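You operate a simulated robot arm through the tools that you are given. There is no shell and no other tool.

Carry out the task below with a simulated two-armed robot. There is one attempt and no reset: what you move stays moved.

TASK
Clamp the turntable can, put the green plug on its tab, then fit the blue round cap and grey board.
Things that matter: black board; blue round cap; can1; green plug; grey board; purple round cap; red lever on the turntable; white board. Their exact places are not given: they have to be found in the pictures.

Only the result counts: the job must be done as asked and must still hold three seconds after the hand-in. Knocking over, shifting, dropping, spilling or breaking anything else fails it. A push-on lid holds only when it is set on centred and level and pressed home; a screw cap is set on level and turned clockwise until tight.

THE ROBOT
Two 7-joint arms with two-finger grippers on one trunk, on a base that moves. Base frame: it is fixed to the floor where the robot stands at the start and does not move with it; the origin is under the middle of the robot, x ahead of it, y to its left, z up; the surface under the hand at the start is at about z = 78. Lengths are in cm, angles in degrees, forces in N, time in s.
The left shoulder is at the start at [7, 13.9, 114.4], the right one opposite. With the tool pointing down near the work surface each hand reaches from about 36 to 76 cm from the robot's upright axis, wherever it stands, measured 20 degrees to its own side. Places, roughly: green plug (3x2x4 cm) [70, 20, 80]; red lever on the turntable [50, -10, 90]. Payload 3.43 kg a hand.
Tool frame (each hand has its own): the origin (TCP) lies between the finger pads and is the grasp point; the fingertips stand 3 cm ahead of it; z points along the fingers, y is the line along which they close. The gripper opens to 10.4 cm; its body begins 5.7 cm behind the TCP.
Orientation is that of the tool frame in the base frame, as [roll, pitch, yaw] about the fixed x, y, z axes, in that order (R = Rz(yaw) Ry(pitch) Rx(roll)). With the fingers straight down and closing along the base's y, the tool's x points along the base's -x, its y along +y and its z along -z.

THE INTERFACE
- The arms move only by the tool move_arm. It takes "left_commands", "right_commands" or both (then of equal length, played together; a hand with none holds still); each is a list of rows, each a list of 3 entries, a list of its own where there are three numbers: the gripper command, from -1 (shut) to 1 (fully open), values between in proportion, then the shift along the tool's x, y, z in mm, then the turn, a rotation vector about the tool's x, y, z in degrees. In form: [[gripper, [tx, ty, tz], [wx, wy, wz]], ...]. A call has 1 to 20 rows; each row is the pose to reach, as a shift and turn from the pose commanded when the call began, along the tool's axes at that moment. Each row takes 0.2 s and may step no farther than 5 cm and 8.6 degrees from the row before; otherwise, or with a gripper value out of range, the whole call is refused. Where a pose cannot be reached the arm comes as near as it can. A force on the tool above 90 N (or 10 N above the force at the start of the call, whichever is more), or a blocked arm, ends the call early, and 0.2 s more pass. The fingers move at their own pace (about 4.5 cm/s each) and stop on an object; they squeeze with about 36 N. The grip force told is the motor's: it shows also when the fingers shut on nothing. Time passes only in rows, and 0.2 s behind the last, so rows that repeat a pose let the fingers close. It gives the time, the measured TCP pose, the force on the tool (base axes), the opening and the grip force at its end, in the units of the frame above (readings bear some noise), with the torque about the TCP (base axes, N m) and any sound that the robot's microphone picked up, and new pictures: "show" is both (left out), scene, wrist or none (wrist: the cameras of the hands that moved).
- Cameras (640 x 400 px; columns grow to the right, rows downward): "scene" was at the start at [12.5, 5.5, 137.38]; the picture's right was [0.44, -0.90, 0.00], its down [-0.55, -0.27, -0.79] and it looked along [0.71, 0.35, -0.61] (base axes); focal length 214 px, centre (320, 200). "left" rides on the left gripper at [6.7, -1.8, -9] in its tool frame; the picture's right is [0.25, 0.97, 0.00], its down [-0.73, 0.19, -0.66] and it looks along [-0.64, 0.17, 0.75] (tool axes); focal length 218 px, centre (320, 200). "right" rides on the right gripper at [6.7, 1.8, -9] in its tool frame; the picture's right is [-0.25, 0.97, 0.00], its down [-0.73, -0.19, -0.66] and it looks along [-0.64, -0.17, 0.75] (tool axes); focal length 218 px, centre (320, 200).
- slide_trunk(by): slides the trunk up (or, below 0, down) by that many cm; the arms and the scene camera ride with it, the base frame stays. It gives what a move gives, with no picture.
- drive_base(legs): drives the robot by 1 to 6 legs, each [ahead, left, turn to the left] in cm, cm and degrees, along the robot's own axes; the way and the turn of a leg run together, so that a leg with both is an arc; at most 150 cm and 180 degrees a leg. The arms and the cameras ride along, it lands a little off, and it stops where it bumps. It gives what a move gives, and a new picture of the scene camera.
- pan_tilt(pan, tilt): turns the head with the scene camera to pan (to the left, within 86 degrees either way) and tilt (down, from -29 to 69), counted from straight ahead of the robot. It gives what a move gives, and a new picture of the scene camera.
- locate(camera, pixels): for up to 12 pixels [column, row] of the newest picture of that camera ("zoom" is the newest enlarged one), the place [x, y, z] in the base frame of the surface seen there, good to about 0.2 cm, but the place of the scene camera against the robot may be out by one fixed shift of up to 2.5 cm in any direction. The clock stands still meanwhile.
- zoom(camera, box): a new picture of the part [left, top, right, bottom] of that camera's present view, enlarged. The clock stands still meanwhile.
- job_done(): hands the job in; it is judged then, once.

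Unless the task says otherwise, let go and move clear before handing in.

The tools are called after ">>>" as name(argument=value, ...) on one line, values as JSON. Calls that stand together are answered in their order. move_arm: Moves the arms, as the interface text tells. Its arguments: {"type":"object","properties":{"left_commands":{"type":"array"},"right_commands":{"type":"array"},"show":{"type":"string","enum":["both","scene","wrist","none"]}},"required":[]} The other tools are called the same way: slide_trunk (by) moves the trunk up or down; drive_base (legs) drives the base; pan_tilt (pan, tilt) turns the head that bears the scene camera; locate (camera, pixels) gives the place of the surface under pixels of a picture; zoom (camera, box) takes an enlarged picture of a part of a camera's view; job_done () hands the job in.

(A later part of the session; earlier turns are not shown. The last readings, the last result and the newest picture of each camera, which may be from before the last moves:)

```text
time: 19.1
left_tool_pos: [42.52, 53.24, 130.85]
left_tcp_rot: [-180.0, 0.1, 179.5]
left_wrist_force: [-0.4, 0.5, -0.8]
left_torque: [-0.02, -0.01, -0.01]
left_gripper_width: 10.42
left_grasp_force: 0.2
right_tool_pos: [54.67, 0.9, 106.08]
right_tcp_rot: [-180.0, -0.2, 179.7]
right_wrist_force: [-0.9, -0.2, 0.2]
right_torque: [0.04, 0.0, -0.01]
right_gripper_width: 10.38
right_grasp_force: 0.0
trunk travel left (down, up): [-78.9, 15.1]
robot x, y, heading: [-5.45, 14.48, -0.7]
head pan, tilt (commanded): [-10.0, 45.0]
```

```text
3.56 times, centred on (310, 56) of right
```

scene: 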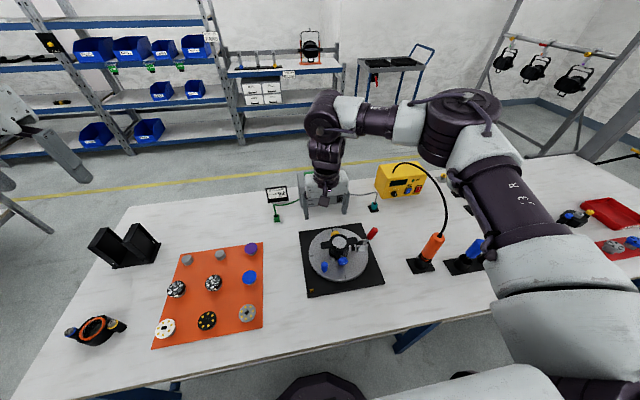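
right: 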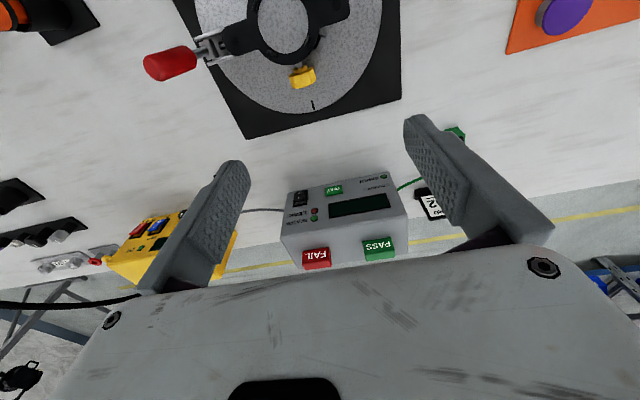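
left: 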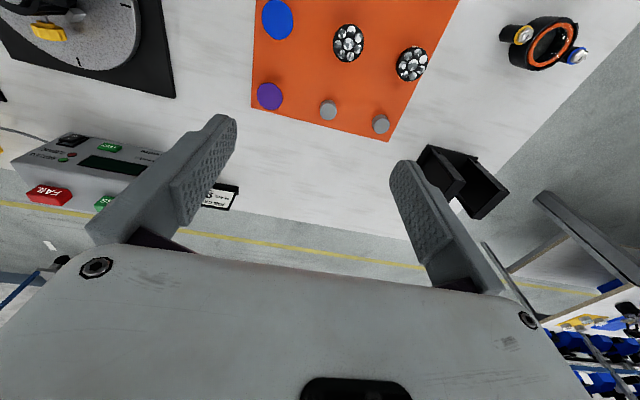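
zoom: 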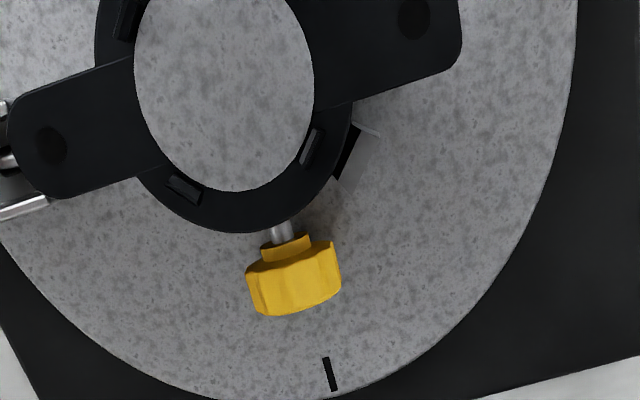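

I see a second V-stop at zoom (350,160) and a thin light line at (370,130) just outside the ear. I'll measure those.

>>> locate(camera="zoom", pixels=[[372, 131], [365, 128], [355, 150], [345, 175], [360, 165], [376, 135], [282, 232], [295, 280], [225, 95], [415, 20], [48, 145], [312, 148]])

>>> zoom(camera="right", box=[295, 15, 345, 65])

```text
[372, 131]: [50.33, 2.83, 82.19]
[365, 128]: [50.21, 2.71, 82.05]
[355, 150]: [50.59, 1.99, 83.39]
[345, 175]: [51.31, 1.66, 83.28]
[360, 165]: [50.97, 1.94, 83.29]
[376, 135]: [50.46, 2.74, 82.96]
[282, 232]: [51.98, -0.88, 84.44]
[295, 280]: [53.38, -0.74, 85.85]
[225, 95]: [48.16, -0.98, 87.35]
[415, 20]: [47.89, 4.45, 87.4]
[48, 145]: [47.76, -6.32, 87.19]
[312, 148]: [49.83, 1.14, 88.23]
```

```text
8.00 times, centred on (320, 40) of right
```

zoom: 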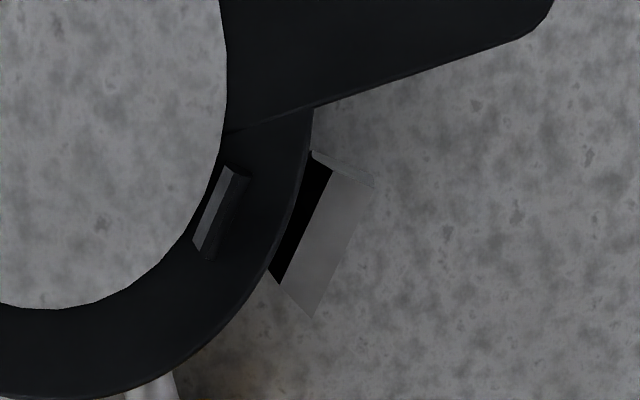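

Both grey blocks (≈[44.7,2] and [50.6,2]) with black inner pads are V-stops of the nest, so the tab must be elsewhere, possibly on the +y side under the ear. I'll bring the left hand round to look from +y, and move the right hand away.

>>> move_arm(left_commands=[[1, [-2, -30, 34], [1.6, -1.6, 7.4]], [1, [-4, -59, 68], [3.3, -3.3, 14.7]], [1, [-5, -89, 102], [4.9, -4.9, 22.1]], [1, [-7, -118, 136], [6.5, -6.5, 29.5]], [1, [-9, -148, 170], [8.2, -8.2, 36.8]], [1, [-11, -178, 204], [9.8, -9.8, 44.2]], [1, [-12, -207, 237], [11.4, -11.4, 51.6]], [1, [-14, -237, 271], [13.1, -13.1, 58.9]], [1, [-16, -266, 305], [14.7, -14.7, 66.3]], [1, [-18, -296, 339], [16.3, -16.3, 73.7]], [1, [-19, -325, 373], [18.0, -18.0, 81.0]], [1, [-21, -355, 407], [19.6, -19.6, 88.4]], [1, [-21, -355, 407], [19.6, -19.6, 88.4]]], right_commands=[[1, [14, -37, -9], [0, 0, 0]], [1, [28, -74, -18], [0, 0, 0]], [1, [42, -111, -27], [0, 0, 0]], [1, [56, -148, -36], [0, 0, 0]], [1, [70, -185, -45], [0, 0, 0]], [1, [84, -222, -54], [0, 0, 0]], [1, [97, -259, -60], [0, 0, 0]], [1, [97, -259, -60], [0, 0, 0]], [1, [97, -259, -60], [0, 0, 0]], [1, [97, -259, -60], [0, 0, 0]], [1, [97, -259, -60], [0, 0, 0]], [1, [97, -259, -60], [0, 0, 0]], [1, [97, -259, -60], [0, 0, 0]]], show="both")

```text
time: 21.9
left_tool_pos: [40.14, 26.26, 100.68]
left_tcp_rot: [179.9, 25.1, 89.5]
left_wrist_force: [0.0, -0.1, 0.0]
left_torque: [-0.04, 0.03, 0.04]
left_gripper_width: 10.41
left_grasp_force: 0.1
left hand out of reach, approached as far as the arm can: row 9, 10, 11, 12, 13
right_tool_pos: [44.9, -24.8, 111.66]
right_tcp_rot: [-180.0, -0.1, 179.7]
right_wrist_force: [0.4, 0.7, 1.2]
right_torque: [-0.02, 0.0, -0.01]
right_gripper_width: 10.41
right_grasp_force: 0.1
trunk travel left (down, up): [-78.9, 15.1]
robot x, y, heading: [-5.73, 14.9, -0.4]
head pan, tilt (commanded): [-10.0, 45.0]
```

scene: 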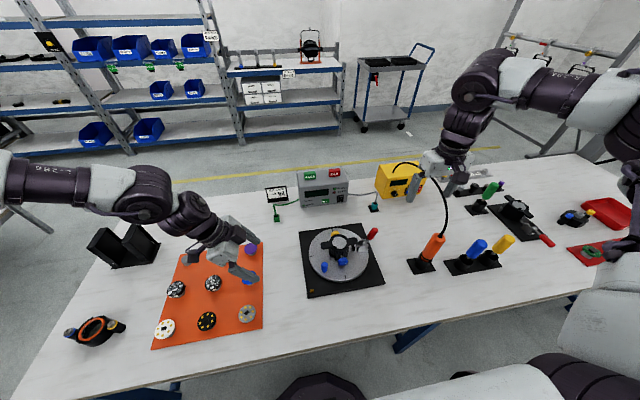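
right: 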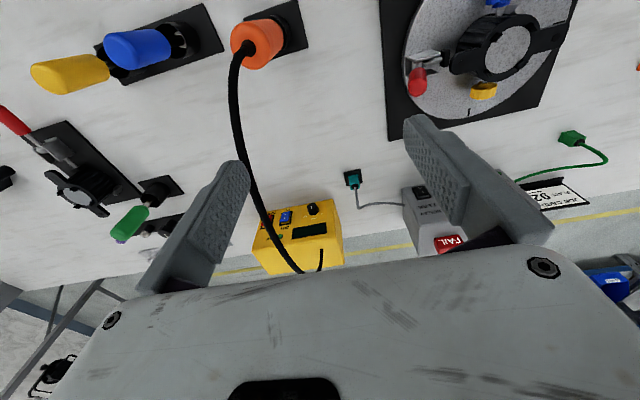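
left: 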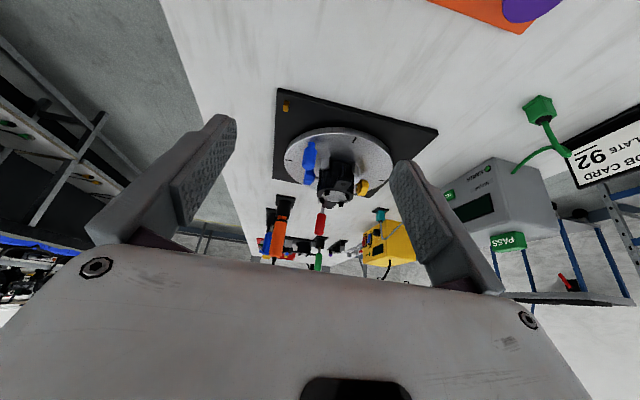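

Good low-angle view from +y. I'll zoom into the can at (336,175).

>>> zoom(camera="left", box=[290, 125, 390, 215])

>>> zoom(camera="left", box=[312, 145, 362, 205])

>>> zoom(camera="left", box=[500, 70, 620, 190])

```text
4.44 times, centred on (340, 170) of left
```

zoom: 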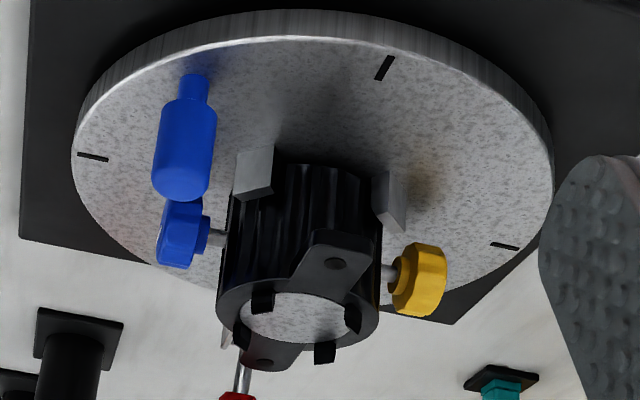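

```text
6.67 times, centred on (337, 175) of left
```

zoom: 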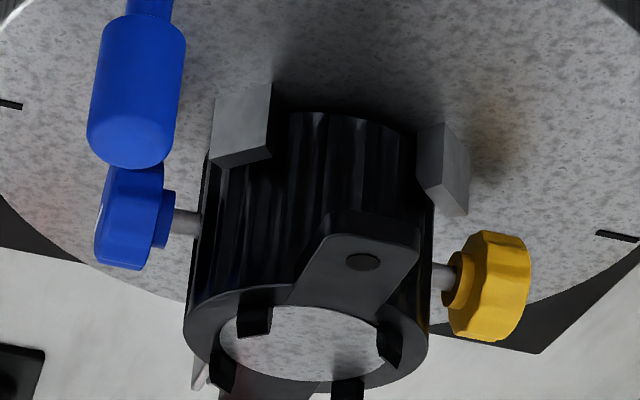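

```text
3.33 times, centred on (560, 130) of left
```

zoom: 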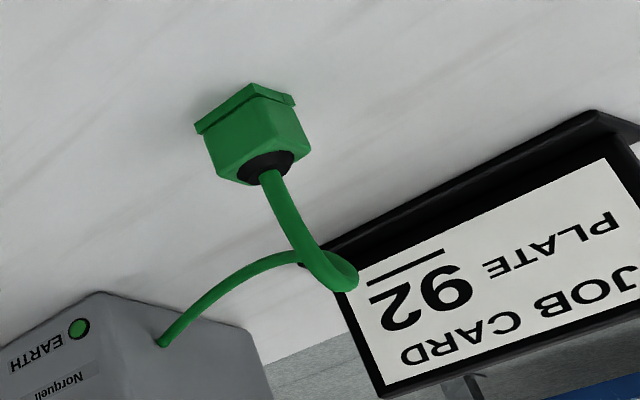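

From +y I see the two V-stop blocks, the ear, and both knobs, but no obvious tab. I'll inspect the reference fixture and the can at other spots more closely.

>>> zoom(camera="right", box=[0, 100, 160, 230])

>>> zoom(camera="scene", box=[480, 180, 560, 250])

>>> zoom(camera="scene", box=[540, 180, 640, 270])

>>> zoom(camera="right", box=[420, 0, 590, 120])

```text
3.08 times, centred on (80, 165) of right
```

zoom: 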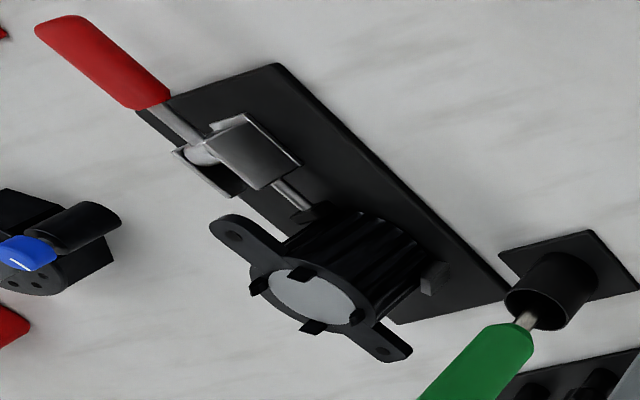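

```text
5.71 times, centred on (520, 215) of scene
```

zoom: 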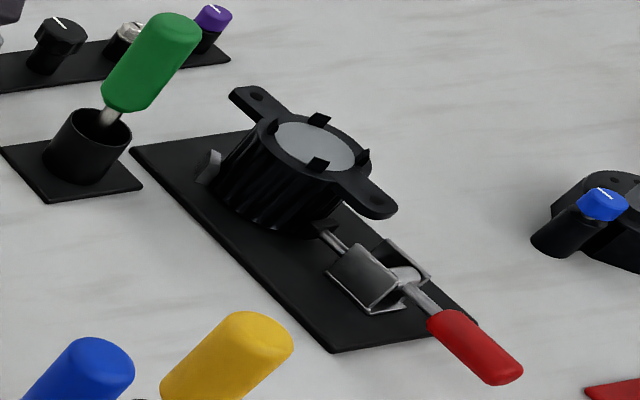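

```text
4.44 times, centred on (590, 225) of scene
```

zoom: 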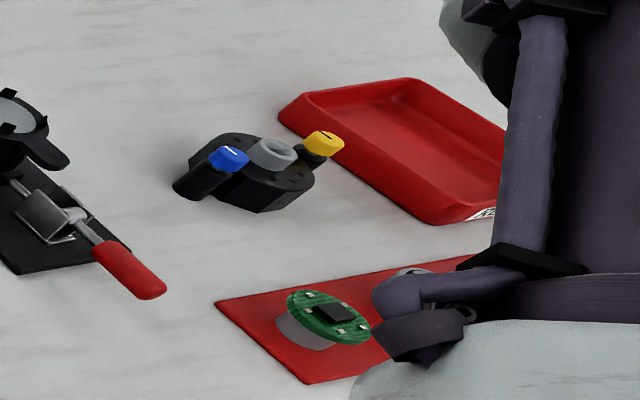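

```text
3.33 times, centred on (505, 60) of right
```

zoom: 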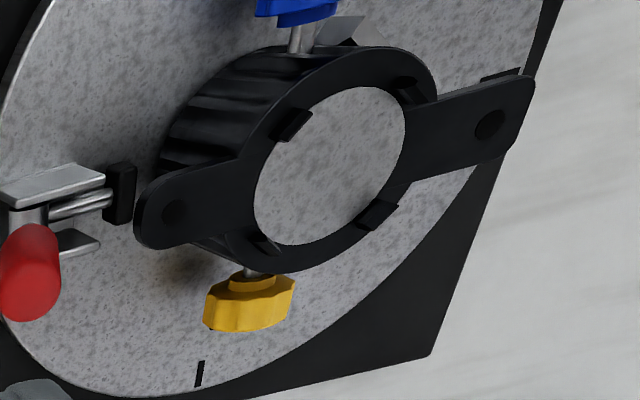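

There's something at zoom (225,248), a dark piece between the -y ear and the yellow knob. I'll zoom there.

>>> zoom(camera="right", box=[455, 55, 505, 100])

>>> locate(camera="zoom", pixels=[[200, 170], [240, 200], [270, 210], [300, 260], [160, 150], [220, 230], [330, 220], [120, 180], [360, 300], [250, 160], [180, 190], [280, 240]])

```text
8.89 times, centred on (480, 78) of right
```

zoom: 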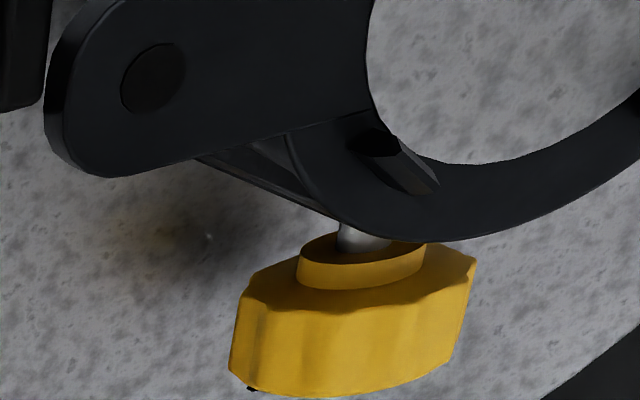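

```text
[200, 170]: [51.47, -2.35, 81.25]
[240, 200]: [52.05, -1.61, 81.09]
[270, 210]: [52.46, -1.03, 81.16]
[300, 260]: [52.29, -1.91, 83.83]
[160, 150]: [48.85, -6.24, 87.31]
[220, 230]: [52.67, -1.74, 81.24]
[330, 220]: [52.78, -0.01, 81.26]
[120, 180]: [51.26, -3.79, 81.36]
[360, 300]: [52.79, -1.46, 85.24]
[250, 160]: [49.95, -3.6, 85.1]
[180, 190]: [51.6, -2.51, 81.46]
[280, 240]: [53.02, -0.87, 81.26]
```

That's only fins. I'll swing the left hand further round to look at the can from the +x/+y side.

>>> move_arm(left_commands=[[1, [-15, 30, 17], [2.1, 0, 4.5]], [1, [-29, 60, 35], [4.2, 0, 9.1]], [1, [-44, 90, 52], [6.3, 0, 13.6]], [1, [-59, 121, 69], [8.5, 0, 18.1]], [1, [-73, 151, 87], [10.6, 0, 22.7]], [1, [-88, 181, 104], [12.7, 0, 27.2]], [1, [-88, 181, 104], [12.7, 0, 27.2]]], show="wrist")

>>> zoom(camera="left", box=[240, 90, 400, 230])

```text
time: 23.5
left_tool_pos: [43.22, 28.99, 106.62]
left_tcp_rot: [179.8, 25.1, 59.6]
left_wrist_force: [0.0, 0.3, -0.3]
left_torque: [0.0, 0.01, 0.01]
left_gripper_width: 10.41
left_grasp_force: 0.0
left hand out of reach, approached as far as the arm can: row 1, 2, 3, 4, 5, 6, 7
right_tool_pos: [44.89, -24.79, 111.71]
right_tcp_rot: [-180.0, -0.1, 179.7]
right_wrist_force: [1.1, 0.3, 0.2]
right_torque: [-0.01, 0.02, 0.0]
right_gripper_width: 10.39
right_grasp_force: 0.0
trunk travel left (down, up): [-78.9, 15.1]
robot x, y, heading: [-5.33, 14.8, -0.3]
head pan, tilt (commanded): [-10.0, 45.0]
```

left: 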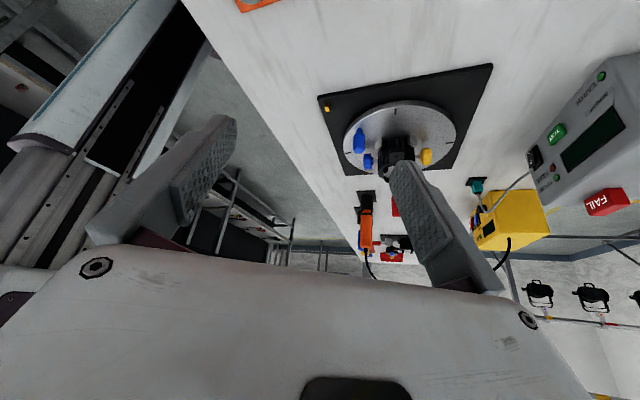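

```text
2.86 times, centred on (320, 160) of left
```

zoom: 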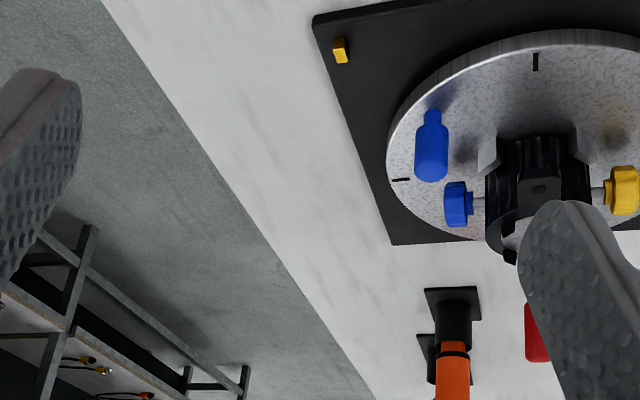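

The left arm can't cross that far, so I'd need to turn the base for a better angle. First I'll check where the table's front edge is.

>>> locate(camera="scene", pixels=[[150, 362], [300, 332], [450, 298], [60, 372], [346, 243], [310, 293], [434, 240], [470, 258], [590, 205], [330, 182]])

>>> zoom(camera="scene", box=[300, 220, 390, 300])

```text
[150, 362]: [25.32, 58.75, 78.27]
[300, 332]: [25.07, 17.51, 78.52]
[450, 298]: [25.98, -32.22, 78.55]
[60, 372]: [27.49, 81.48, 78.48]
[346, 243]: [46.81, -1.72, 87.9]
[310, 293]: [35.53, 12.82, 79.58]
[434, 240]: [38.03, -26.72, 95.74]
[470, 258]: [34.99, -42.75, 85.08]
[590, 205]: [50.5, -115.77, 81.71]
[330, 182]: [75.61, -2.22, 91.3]
```

```text
5.00 times, centred on (345, 260) of scene
```

zoom: 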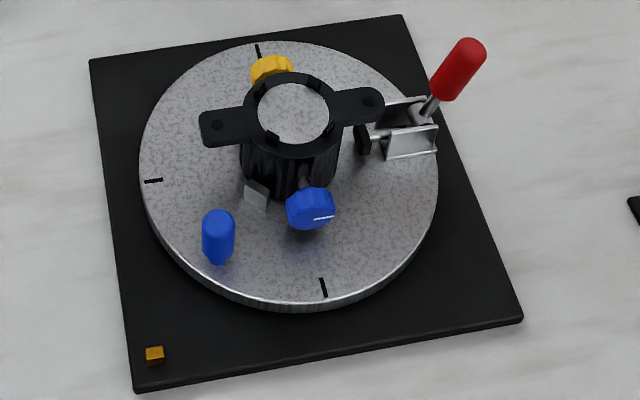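

The small amber/brass block on the near-left corner of the turntable's base plate (scene (310,293)) could be the earth tab. I'll zoom in on it.

>>> zoom(camera="scene", box=[295, 280, 325, 305])

>>> zoom(camera="left", box=[310, 90, 350, 120])

>>> zoom(camera="scene", box=[265, 190, 290, 225])

```text
16.00 times, centred on (310, 292) of scene
```

zoom: 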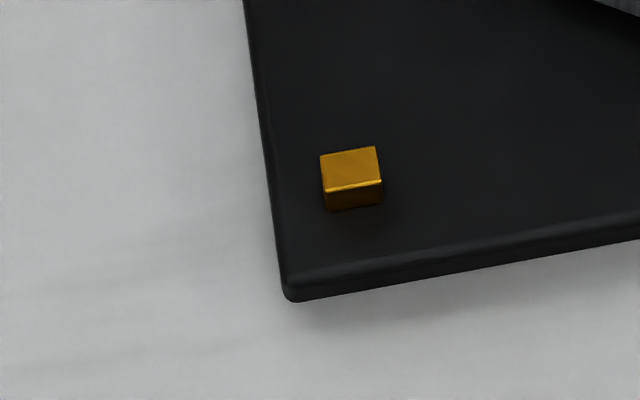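

```text
13.33 times, centred on (330, 105) of left
```

zoom: 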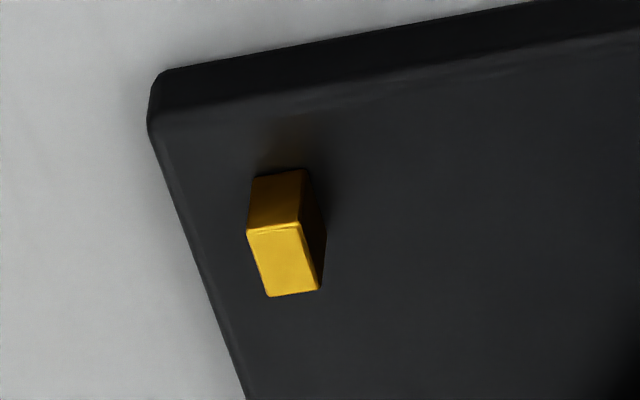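

```text
11.43 times, centred on (278, 208) of scene
```

zoom: 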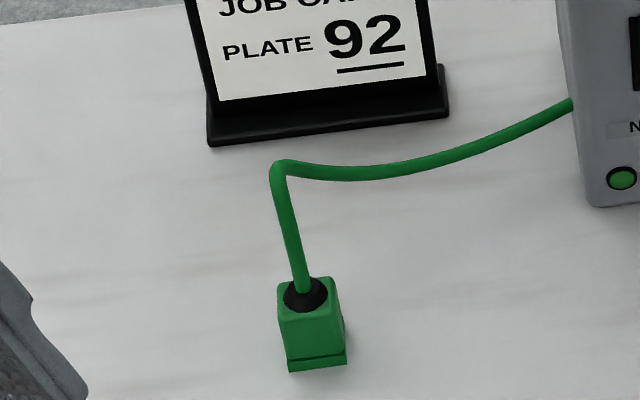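

The brass block is clearly the earth tab, fixed on the base plate near [35.5,11.5,80]. I'll back up, put the left hand back upright, and look at the tab from above with the right hand.

>>> drive_base(legs=[[-10, 0, 0]])

>>> move_arm(left_commands=[[1, [7, 0, -6], [-1.7, 1.0, -7.9]], [1, [14, 0, -11], [-3.5, 2.0, -15.7]], [1, [21, 1, -17], [-5.2, 3.0, -23.6]], [1, [27, 1, -23], [-7.0, 4.0, -31.4]], [1, [34, 1, -28], [-8.7, 5.0, -39.3]], [1, [41, 1, -34], [-10.4, 6.0, -47.1]], [1, [48, 1, -40], [-12.2, 7.0, -55.0]], [1, [55, 2, -45], [-13.9, 8.1, -62.8]], [1, [62, 2, -51], [-15.7, 9.1, -70.7]], [1, [69, 2, -57], [-17.4, 10.1, -78.5]], [1, [76, 2, -62], [-19.1, 11.1, -86.4]], [1, [82, 2, -68], [-20.9, 12.1, -94.2]], [1, [89, 3, -74], [-22.6, 13.1, -102.1]], [1, [96, 3, -79], [-24.4, 14.1, -110.0]], [1, [103, 3, -85], [-26.1, 15.1, -117.8]], [1, [103, 3, -85], [-26.1, 15.1, -117.8]]], right_commands=[[1, [-2, 45, 5], [0, 0, 0]], [1, [-4, 90, 10], [0, 0, 0]], [1, [-6, 135, 20], [0, 0, 0]], [1, [-8, 180, 35], [0, 0, 0]], [1, [-10, 220, 55], [0, 0, 0]], [1, [-12, 255, 80], [0, 0, 0]], [1, [-14, 290, 105], [0, 0, 0]], [1, [-16, 315, 130], [0, 0, 0]], [1, [-18, 330, 157], [0, 0, 0]], [1, [-18, 330, 157], [0, 0, 0]], [1, [-18, 330, 157], [0, 0, 0]], [1, [-18, 330, 157], [0, 0, 0]], [1, [-18, 330, 157], [0, 0, 0]], [1, [-18, 330, 157], [0, 0, 0]], [1, [-18, 330, 157], [0, 0, 0]], [1, [-18, 330, 157], [0, 0, 0]]], show="both")

```text
time: 24.6
left_tool_pos: [33.35, 29.04, 106.43]
left_tcp_rot: [-179.9, 25.1, 59.6]
left_wrist_force: [0.9, -0.7, 0.7]
left_torque: [0.0, -0.02, 0.01]
left_gripper_width: 10.38
left_grasp_force: 0.0
right_tool_pos: [35.12, -24.7, 111.52]
right_tcp_rot: [180.0, -0.2, 179.8]
right_wrist_force: [-0.4, 0.1, 0.2]
right_torque: [0.02, 0.02, -0.02]
right_gripper_width: 10.39
right_grasp_force: 0.1
trunk travel left (down, up): [-78.9, 15.1]
robot x, y, heading: [-15.43, 15.01, -0.4]
head pan, tilt (commanded): [-10.0, 45.0]
```

scene: 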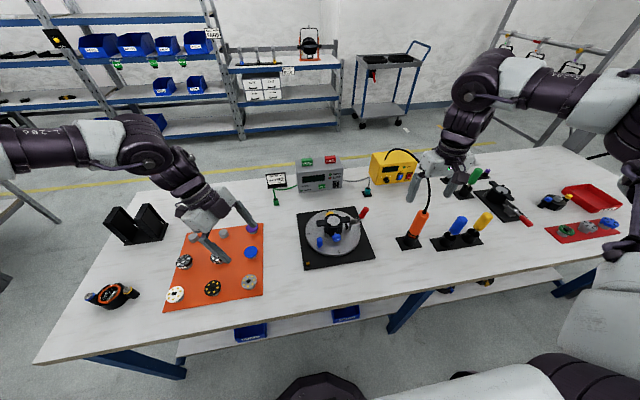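

```text
time: 28.0
left_tool_pos: [39.96, 40.24, 110.08]
left_tcp_rot: [-180.0, 0.2, 179.9]
left_wrist_force: [0.8, 0.1, 0.8]
left_torque: [-0.02, 0.01, 0.0]
left_gripper_width: 10.41
left_grasp_force: 0.2
right_tool_pos: [36.54, 8.31, 95.8]
right_tcp_rot: [-180.0, 0.0, 179.8]
right_wrist_force: [0.3, -0.8, -0.1]
right_torque: [0.01, 0.01, 0.01]
right_gripper_width: 10.4
right_grasp_force: 0.0
trunk travel left (down, up): [-78.9, 15.1]
robot x, y, heading: [-15.58, 14.95, -0.6]
head pan, tilt (commanded): [-10.0, 45.0]
```

scene: 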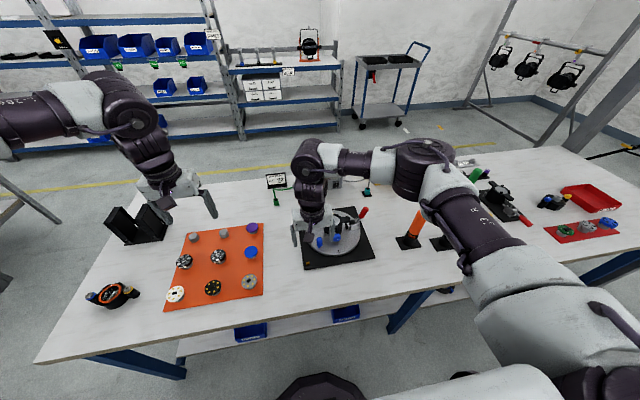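
right: 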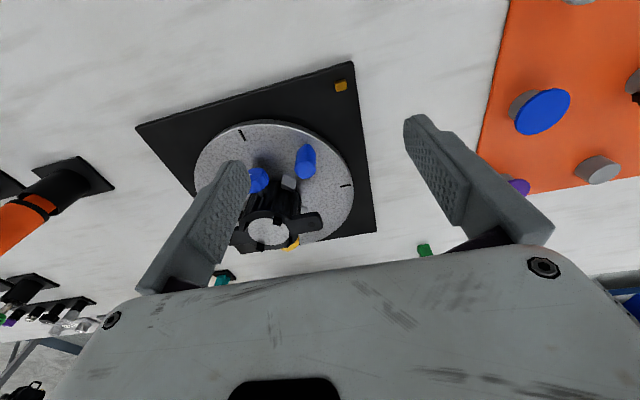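
left: 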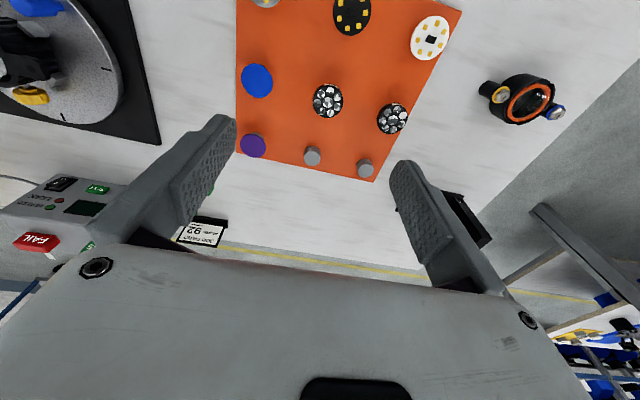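

The tab is at (341,86) in the right view. I'll zoom in and measure its corners.

>>> zoom(camera="right", box=[316, 64, 366, 104])

>>> locate(camera="right", pixels=[[352, 62], [136, 127], [376, 232], [341, 82], [341, 86], [341, 90], [345, 125]])

```text
10.00 times, centred on (341, 84) of right
```

zoom: 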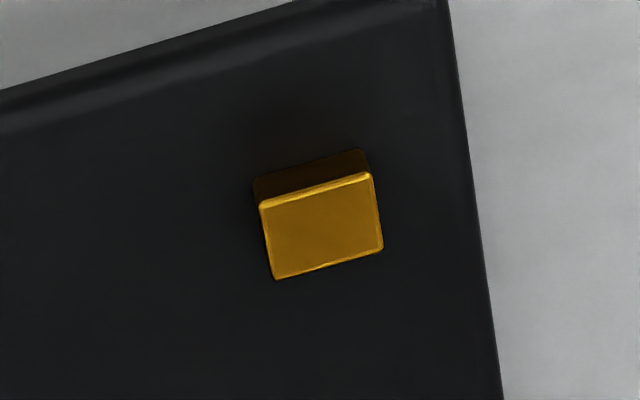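

```text
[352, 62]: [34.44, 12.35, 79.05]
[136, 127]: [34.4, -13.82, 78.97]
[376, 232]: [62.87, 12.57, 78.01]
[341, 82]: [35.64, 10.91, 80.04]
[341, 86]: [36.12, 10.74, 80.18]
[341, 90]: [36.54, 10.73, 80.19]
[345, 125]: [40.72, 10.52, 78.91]
```

I'll locate the tab's top corners in this enlarged picture.

>>> locate(camera="zoom", pixels=[[266, 212], [368, 180], [378, 245], [278, 272], [322, 227], [310, 160], [200, 100], [400, 330], [300, 330], [425, 200]])

```text
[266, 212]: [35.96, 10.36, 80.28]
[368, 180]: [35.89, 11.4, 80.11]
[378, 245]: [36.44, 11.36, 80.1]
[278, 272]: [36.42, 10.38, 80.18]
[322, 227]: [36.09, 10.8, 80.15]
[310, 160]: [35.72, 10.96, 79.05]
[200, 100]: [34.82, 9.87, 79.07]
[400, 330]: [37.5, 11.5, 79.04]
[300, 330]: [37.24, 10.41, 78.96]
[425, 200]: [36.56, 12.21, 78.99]
```

The tab is x 35.85–36.5, y 10.3–11.45, top z≈80.15, centre [36.17,10.87]. Now the clamp first: raise the right hand, close it, and drive forward a little.

>>> move_arm(right_commands=[[0, [0, -20, -40], [0, 0, 0]], [-0.5, [0, -40, -80], [0, 0, 0]], [-1, [0, -60, -120], [0, 0, 0]], [-1, [0, -100, -120], [0, 0, 0]], [-1, [0, -140, -120], [0, 0, 0]], [-1, [0, -172, -120], [0, 0, 0]], [-1, [0, -172, -120], [0, 0, 0]], [-1, [0, -172, -120], [0, 0, 0]]], show="none")

>>> drive_base(legs=[[8, 0, 0]])

```text
time: 29.8
left_tool_pos: [40.01, 40.06, 110.0]
left_tcp_rot: [-179.8, 0.2, 179.8]
left_wrist_force: [1.0, 0.0, 1.2]
left_torque: [0.01, -0.02, 0.03]
left_gripper_width: 10.42
left_grasp_force: 0.1
right_tool_pos: [36.8, -8.75, 107.82]
right_tcp_rot: [180.0, -0.2, 179.9]
right_wrist_force: [-0.2, -0.2, -0.4]
right_torque: [0.01, 0.0, 0.0]
right_gripper_width: 0.0
right_grasp_force: 34.2
trunk travel left (down, up): [-78.9, 15.1]
robot x, y, heading: [-15.41, 15.04, -0.2]
head pan, tilt (commanded): [-10.0, 45.0]
```

```text
time: 30.9
left_tool_pos: [47.45, 40.11, 110.18]
left_tcp_rot: [-179.7, 0.4, 180.0]
left_wrist_force: [0.1, -0.2, -0.1]
left_torque: [-0.01, -0.02, -0.01]
left_gripper_width: 10.39
left_grasp_force: 0.1
right_tool_pos: [44.32, -8.52, 108.05]
right_tcp_rot: [180.0, 0.0, 179.9]
right_wrist_force: [0.0, -0.6, -0.5]
right_torque: [-0.01, -0.04, 0.0]
right_gripper_width: 0.0
right_grasp_force: 34.6
trunk travel left (down, up): [-78.9, 15.1]
robot x, y, heading: [-7.69, 14.89, -0.4]
head pan, tilt (commanded): [-10.0, 45.0]
```

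scene: 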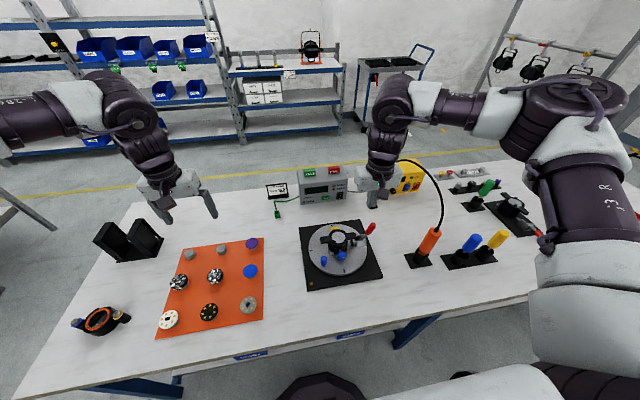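

Now lower the closed fingers to just inside the lever (y≈-8.3), tips at about z=94, and check.

>>> move_arm(right_commands=[[-1, [-15, 1, 40], [0, 0, 0]], [-1, [-31, 2, 80], [0, 0, 0]], [-1, [-31, 2, 110], [0, 0, 0]], [-1, [-31, 2, 110], [0, 0, 0]]], show="both")

>>> zoom(camera="scene", box=[300, 180, 420, 290])

>>> zoom(camera="right", box=[220, 60, 420, 260])

```text
time: 31.9
left_tool_pos: [47.69, 40.29, 110.09]
left_tcp_rot: [-179.8, 0.2, 179.9]
left_wrist_force: [-0.2, 0.0, -0.6]
left_torque: [0.0, 0.0, -0.02]
left_gripper_width: 10.44
left_grasp_force: 0.1
right_tool_pos: [47.59, -8.35, 96.88]
right_tcp_rot: [-180.0, 0.1, 179.9]
right_wrist_force: [-0.3, -1.3, 0.2]
right_torque: [-0.01, -0.02, 0.0]
right_gripper_width: 0.01
right_grasp_force: 34.5
trunk travel left (down, up): [-78.9, 15.1]
robot x, y, heading: [-7.59, 14.52, -0.2]
head pan, tilt (commanded): [-10.0, 45.0]
```

scene: 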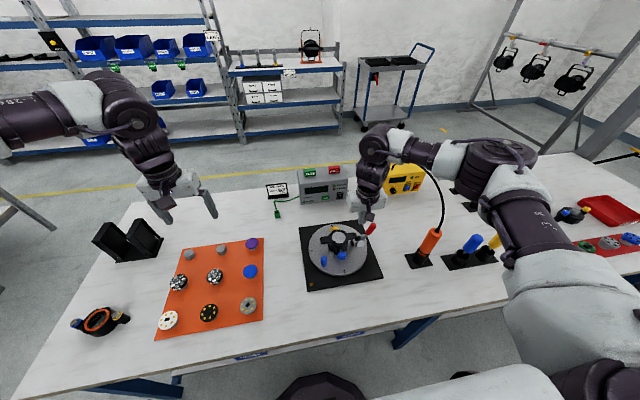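
right: 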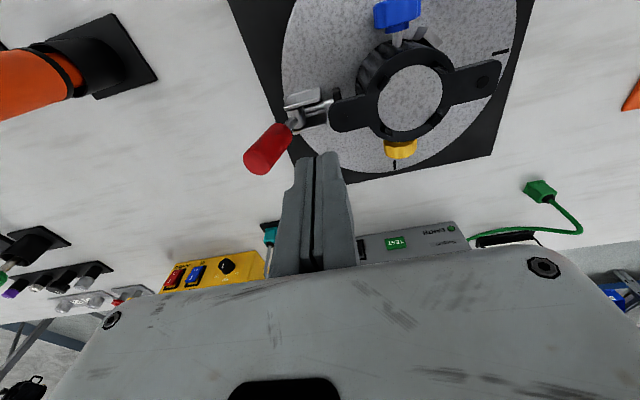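

```text
3.64 times, centred on (360, 235) of scene
```

zoom: 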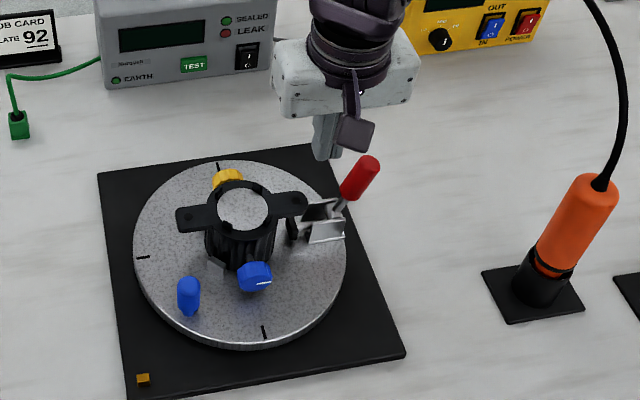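

```text
2.00 times, centred on (320, 160) of right
```

zoom: 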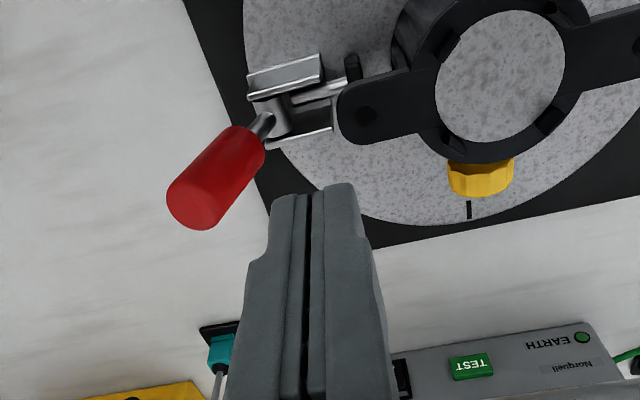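

The closed fingers are above and inside the lever. I'll measure the lever from this wrist view.

>>> locate(camera="zoom", pixels=[[193, 208], [215, 170], [240, 145], [264, 124], [280, 118], [230, 200], [185, 175], [362, 115], [310, 190], [275, 210], [350, 205], [340, 90]])

```text
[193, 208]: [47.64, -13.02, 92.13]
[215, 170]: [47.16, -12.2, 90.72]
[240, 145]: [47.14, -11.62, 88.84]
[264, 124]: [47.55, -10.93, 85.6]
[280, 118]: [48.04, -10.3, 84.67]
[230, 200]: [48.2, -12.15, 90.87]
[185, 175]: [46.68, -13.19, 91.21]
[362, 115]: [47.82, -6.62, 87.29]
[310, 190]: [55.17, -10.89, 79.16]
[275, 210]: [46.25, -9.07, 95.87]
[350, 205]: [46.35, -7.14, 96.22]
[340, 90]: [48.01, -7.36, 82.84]
```

Lever axis measured: pivot ≈[47.9,-10.2,84.3], handle end ≈[47.7,-13,92]. I'll push the handle outward along its arc with the closed fingers, first part of the way.

>>> move_arm(right_commands=[[-1, [-2, 0, 36], [0, 0, 0]], [-1, [-2, -10, 36], [0, 0, 0]], [-1, [-2, -19, 36], [0, 0, 0]], [-1, [-2, -24, 38], [0, 0, 0]], [-1, [-2, -29, 39], [0, 0, 0]], [-1, [-2, -34, 41.5], [0, 0, 0]], [-1, [-2, -38.5, 44], [0, 0, 0]], [-1, [-2, -43, 47], [0, 0, 0]], [-1, [-2, -47, 50], [0, 0, 0]]], show="both")

>>> zoom(camera="scene", box=[300, 180, 420, 290])

>>> zoom(camera="right", box=[220, 60, 420, 260])

```text
time: 33.9
left_tool_pos: [47.84, 40.15, 110.14]
left_tcp_rot: [-179.8, 0.2, 179.9]
left_wrist_force: [-0.5, -0.2, -0.3]
left_torque: [-0.04, -0.03, -0.02]
left_gripper_width: 10.42
left_grasp_force: 0.1
right_tool_pos: [47.85, -13.07, 91.71]
right_tcp_rot: [-179.9, -0.1, 179.9]
right_wrist_force: [-0.4, 0.2, 0.9]
right_torque: [0.0, 0.0, -0.01]
right_gripper_width: 0.0
right_grasp_force: 34.7
trunk travel left (down, up): [-78.9, 15.1]
robot x, y, heading: [-7.7, 14.92, -0.0]
head pan, tilt (commanded): [-10.0, 45.0]
```

scene: 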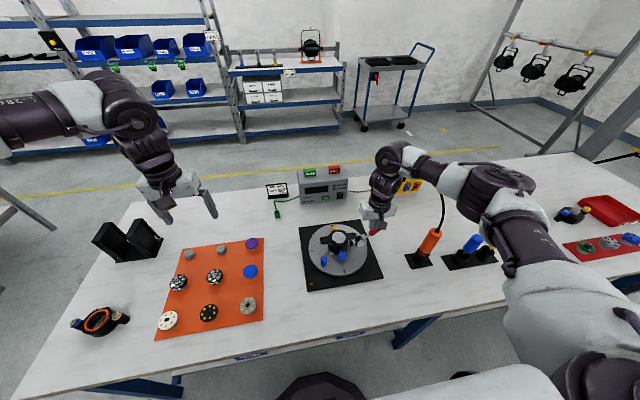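
right: 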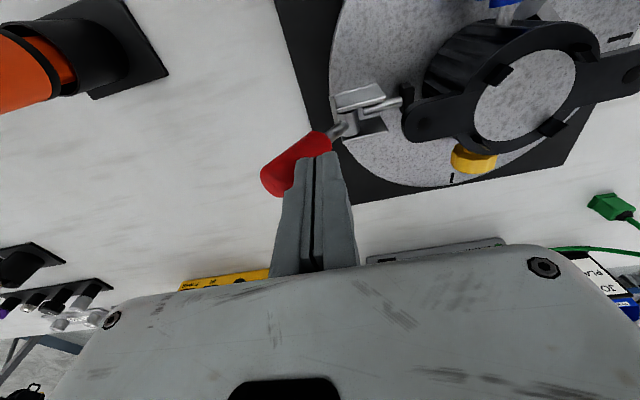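

```text
3.64 times, centred on (360, 235) of scene
```

zoom: 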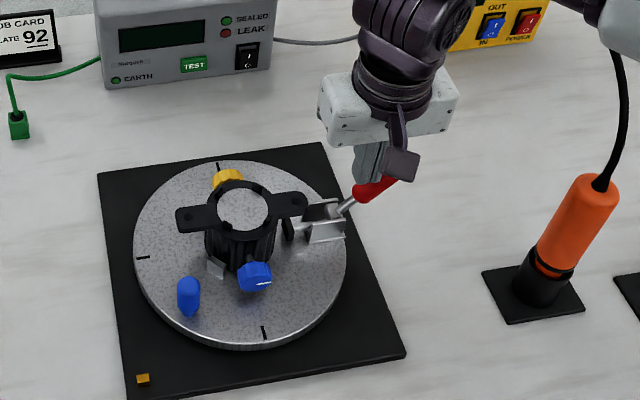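

```text
2.00 times, centred on (320, 160) of right
```

zoom: 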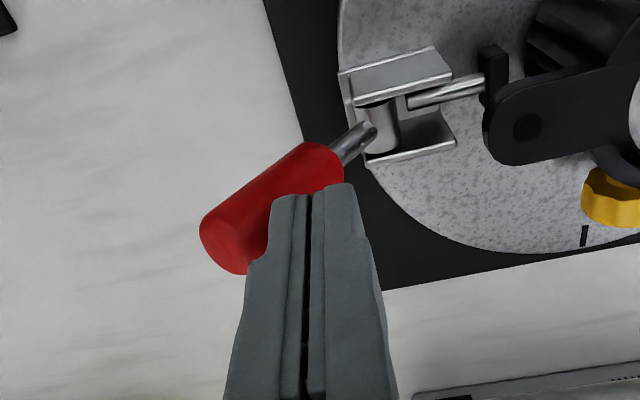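

The lever is swinging outward and the plunger is extending. I continue pushing it down to horizontal.

>>> move_arm(right_commands=[[-1, [0, -4, 3], [0, 0, 0]], [-1, [0, -7.5, 6], [0, 0, 0]], [-1, [0, -10.5, 10.5], [0, 0, 0]], [-1, [0, -13, 15], [0, 0, 0]], [-1, [0, -15, 20], [0, 0, 0]], [-1, [0, -17, 25], [0, 0, 0]], [-1, [0, -18.5, 30], [0, 0, 0]], [-1, [0, -20, 35], [0, 0, 0]]], show="both")

>>> zoom(camera="scene", box=[300, 180, 420, 290])

>>> zoom(camera="right", box=[220, 60, 420, 260])

```text
time: 35.7
left_tool_pos: [47.82, 40.15, 110.03]
left_tcp_rot: [-179.8, 0.2, 180.0]
left_wrist_force: [0.7, 0.2, 0.1]
left_torque: [0.0, 0.0, -0.01]
left_gripper_width: 10.41
left_grasp_force: 0.0
right_tool_pos: [48.0, -15.13, 88.33]
right_tcp_rot: [-179.9, -0.2, 179.9]
right_wrist_force: [-0.8, 0.4, 0.2]
right_torque: [0.04, -0.01, 0.0]
right_gripper_width: 0.0
right_grasp_force: 34.4
trunk travel left (down, up): [-78.9, 15.1]
robot x, y, heading: [-7.74, 14.76, -0.2]
head pan, tilt (commanded): [-10.0, 45.0]
```

scene: 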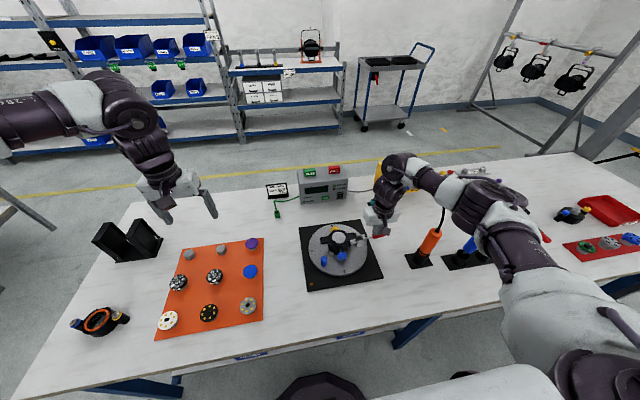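
right: 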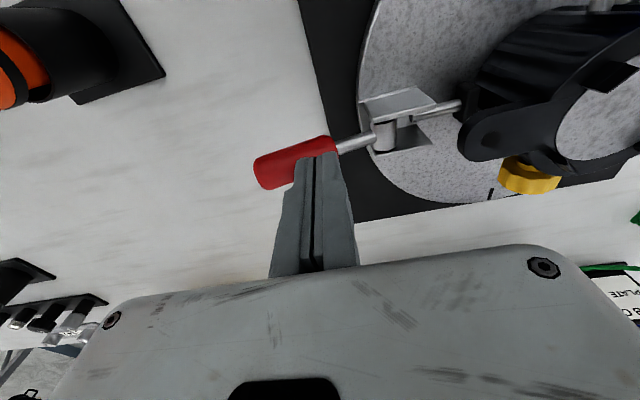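

```text
3.64 times, centred on (360, 235) of scene
```

zoom: 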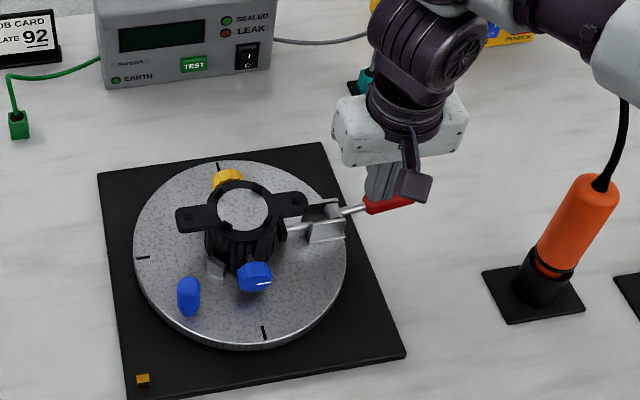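

```text
2.00 times, centred on (320, 160) of right
```

zoom: 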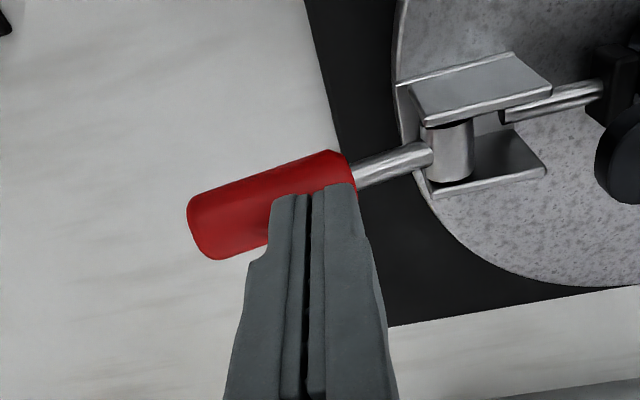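

The lever is nearly horizontal. I'll check its angle and press further until it meets resistance.

>>> locate(camera="zoom", pixels=[[200, 215], [230, 210], [290, 180], [335, 165], [390, 163], [450, 150], [560, 98], [610, 80]])

>>> move_arm(right_commands=[[-1, [0, -1, 4], [0, 0, 0]], [-1, [0, -1, 8], [0, 0, 0]], [-1, [0, -1, 12], [0, 0, 0]], [-1, [0, -1, 15], [0, 0, 0]]], show="both")

>>> zoom(camera="right", box=[220, 60, 420, 260])

```text
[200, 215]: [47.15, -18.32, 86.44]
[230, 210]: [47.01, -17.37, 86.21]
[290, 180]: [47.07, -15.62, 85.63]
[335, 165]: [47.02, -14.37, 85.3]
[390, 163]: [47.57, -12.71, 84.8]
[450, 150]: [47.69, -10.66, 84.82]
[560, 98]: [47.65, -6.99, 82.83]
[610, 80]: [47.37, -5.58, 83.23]
```

```text
time: 36.7
left_tool_pos: [47.75, 40.28, 110.23]
left_tcp_rot: [-179.8, 0.3, 179.8]
left_wrist_force: [-0.1, -0.4, -0.2]
left_torque: [0.0, -0.02, 0.0]
left_gripper_width: 10.4
left_grasp_force: 0.1
right_tool_pos: [47.86, -15.19, 87.1]
right_tcp_rot: [179.9, 0.0, 179.9]
right_wrist_force: [0.7, -0.2, 11.6]
right_torque: [0.03, -0.03, -0.15]
right_gripper_width: 0.6
right_grasp_force: 35.1
trunk travel left (down, up): [-78.9, 15.1]
robot x, y, heading: [-7.54, 14.95, -0.2]
head pan, tilt (commanded): [-10.0, 45.0]
```

scene: 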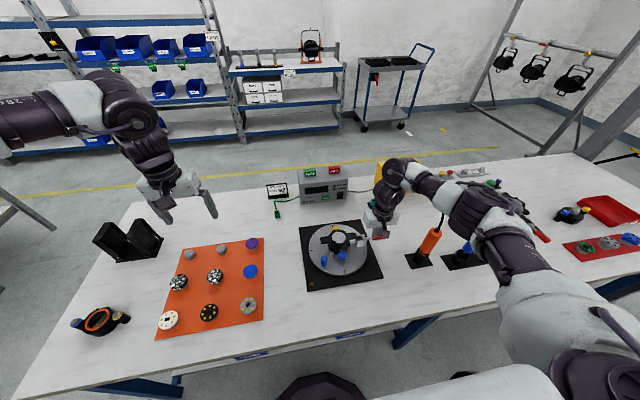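
right: 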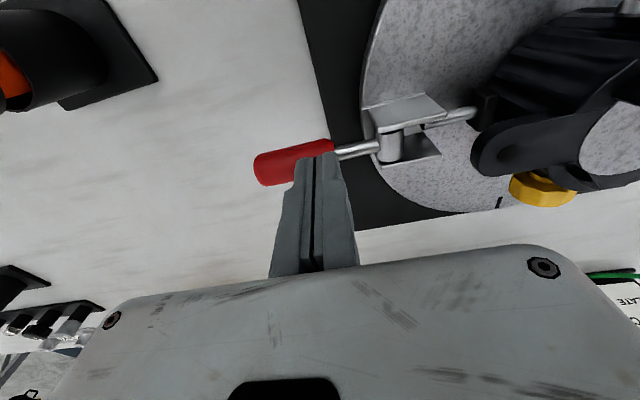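

```text
2.00 times, centred on (320, 160) of right
```

zoom: 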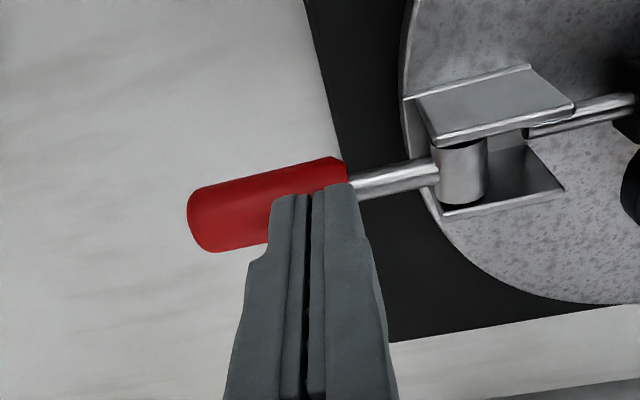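

There's 11.6 N of resistance now. I'll press a bit more to seat the toggle.

>>> move_arm(right_commands=[[-1, [0, 0, 3], [0, 0, 0]], [-1, [0, 0, 6], [0, 0, 0]], [-1, [0, 0, 9], [0, 0, 0]], [-1, [0, 0, 9], [0, 0, 0]]], show="wrist")

>>> locate(camera="right", pixels=[[262, 165], [275, 162], [295, 155], [320, 145], [350, 151], [385, 148]])

>>> zoom(camera="right", box=[240, 60, 560, 260])

```text
time: 37.7
left_tool_pos: [47.22, 40.45, 110.44]
left_tcp_rot: [-179.7, 0.6, 179.9]
left_wrist_force: [0.8, 0.5, 0.4]
left_torque: [0.02, 0.02, 0.02]
left_gripper_width: 10.41
left_grasp_force: 0.0
right_tool_pos: [47.86, -15.1, 86.99]
right_tcp_rot: [-179.9, 1.0, 179.9]
right_wrist_force: [3.7, -12.7, 67.0]
right_torque: [-0.1, -0.14, -0.28]
right_gripper_width: 0.62
right_grasp_force: 34.3
trunk travel left (down, up): [-78.9, 15.1]
robot x, y, heading: [-7.48, 14.71, 0.1]
head pan, tilt (commanded): [-10.0, 45.0]
```

right: 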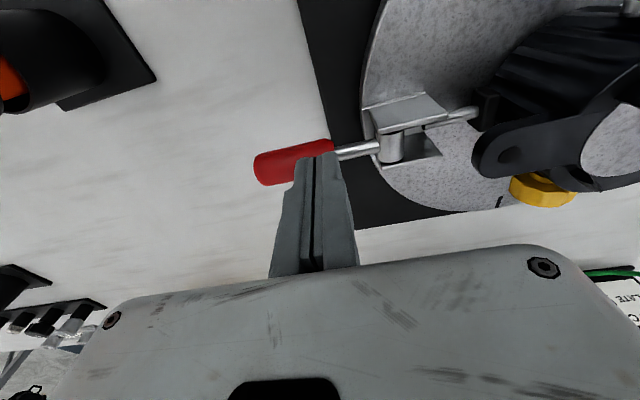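

```text
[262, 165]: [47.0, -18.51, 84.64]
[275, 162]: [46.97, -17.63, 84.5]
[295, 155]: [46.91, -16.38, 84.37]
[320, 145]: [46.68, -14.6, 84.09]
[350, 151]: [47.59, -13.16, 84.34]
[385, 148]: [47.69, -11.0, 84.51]
```

```text
2.00 times, centred on (400, 160) of right
```

zoom: 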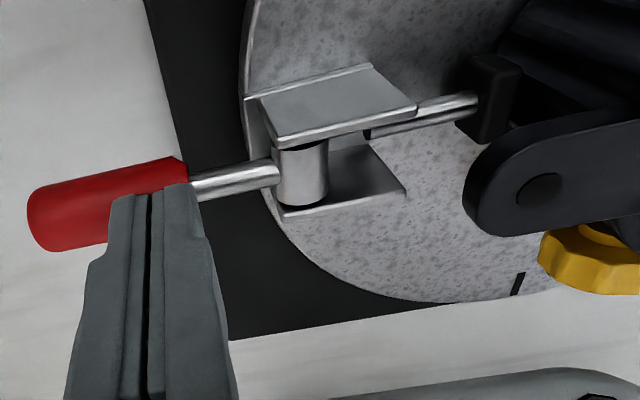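

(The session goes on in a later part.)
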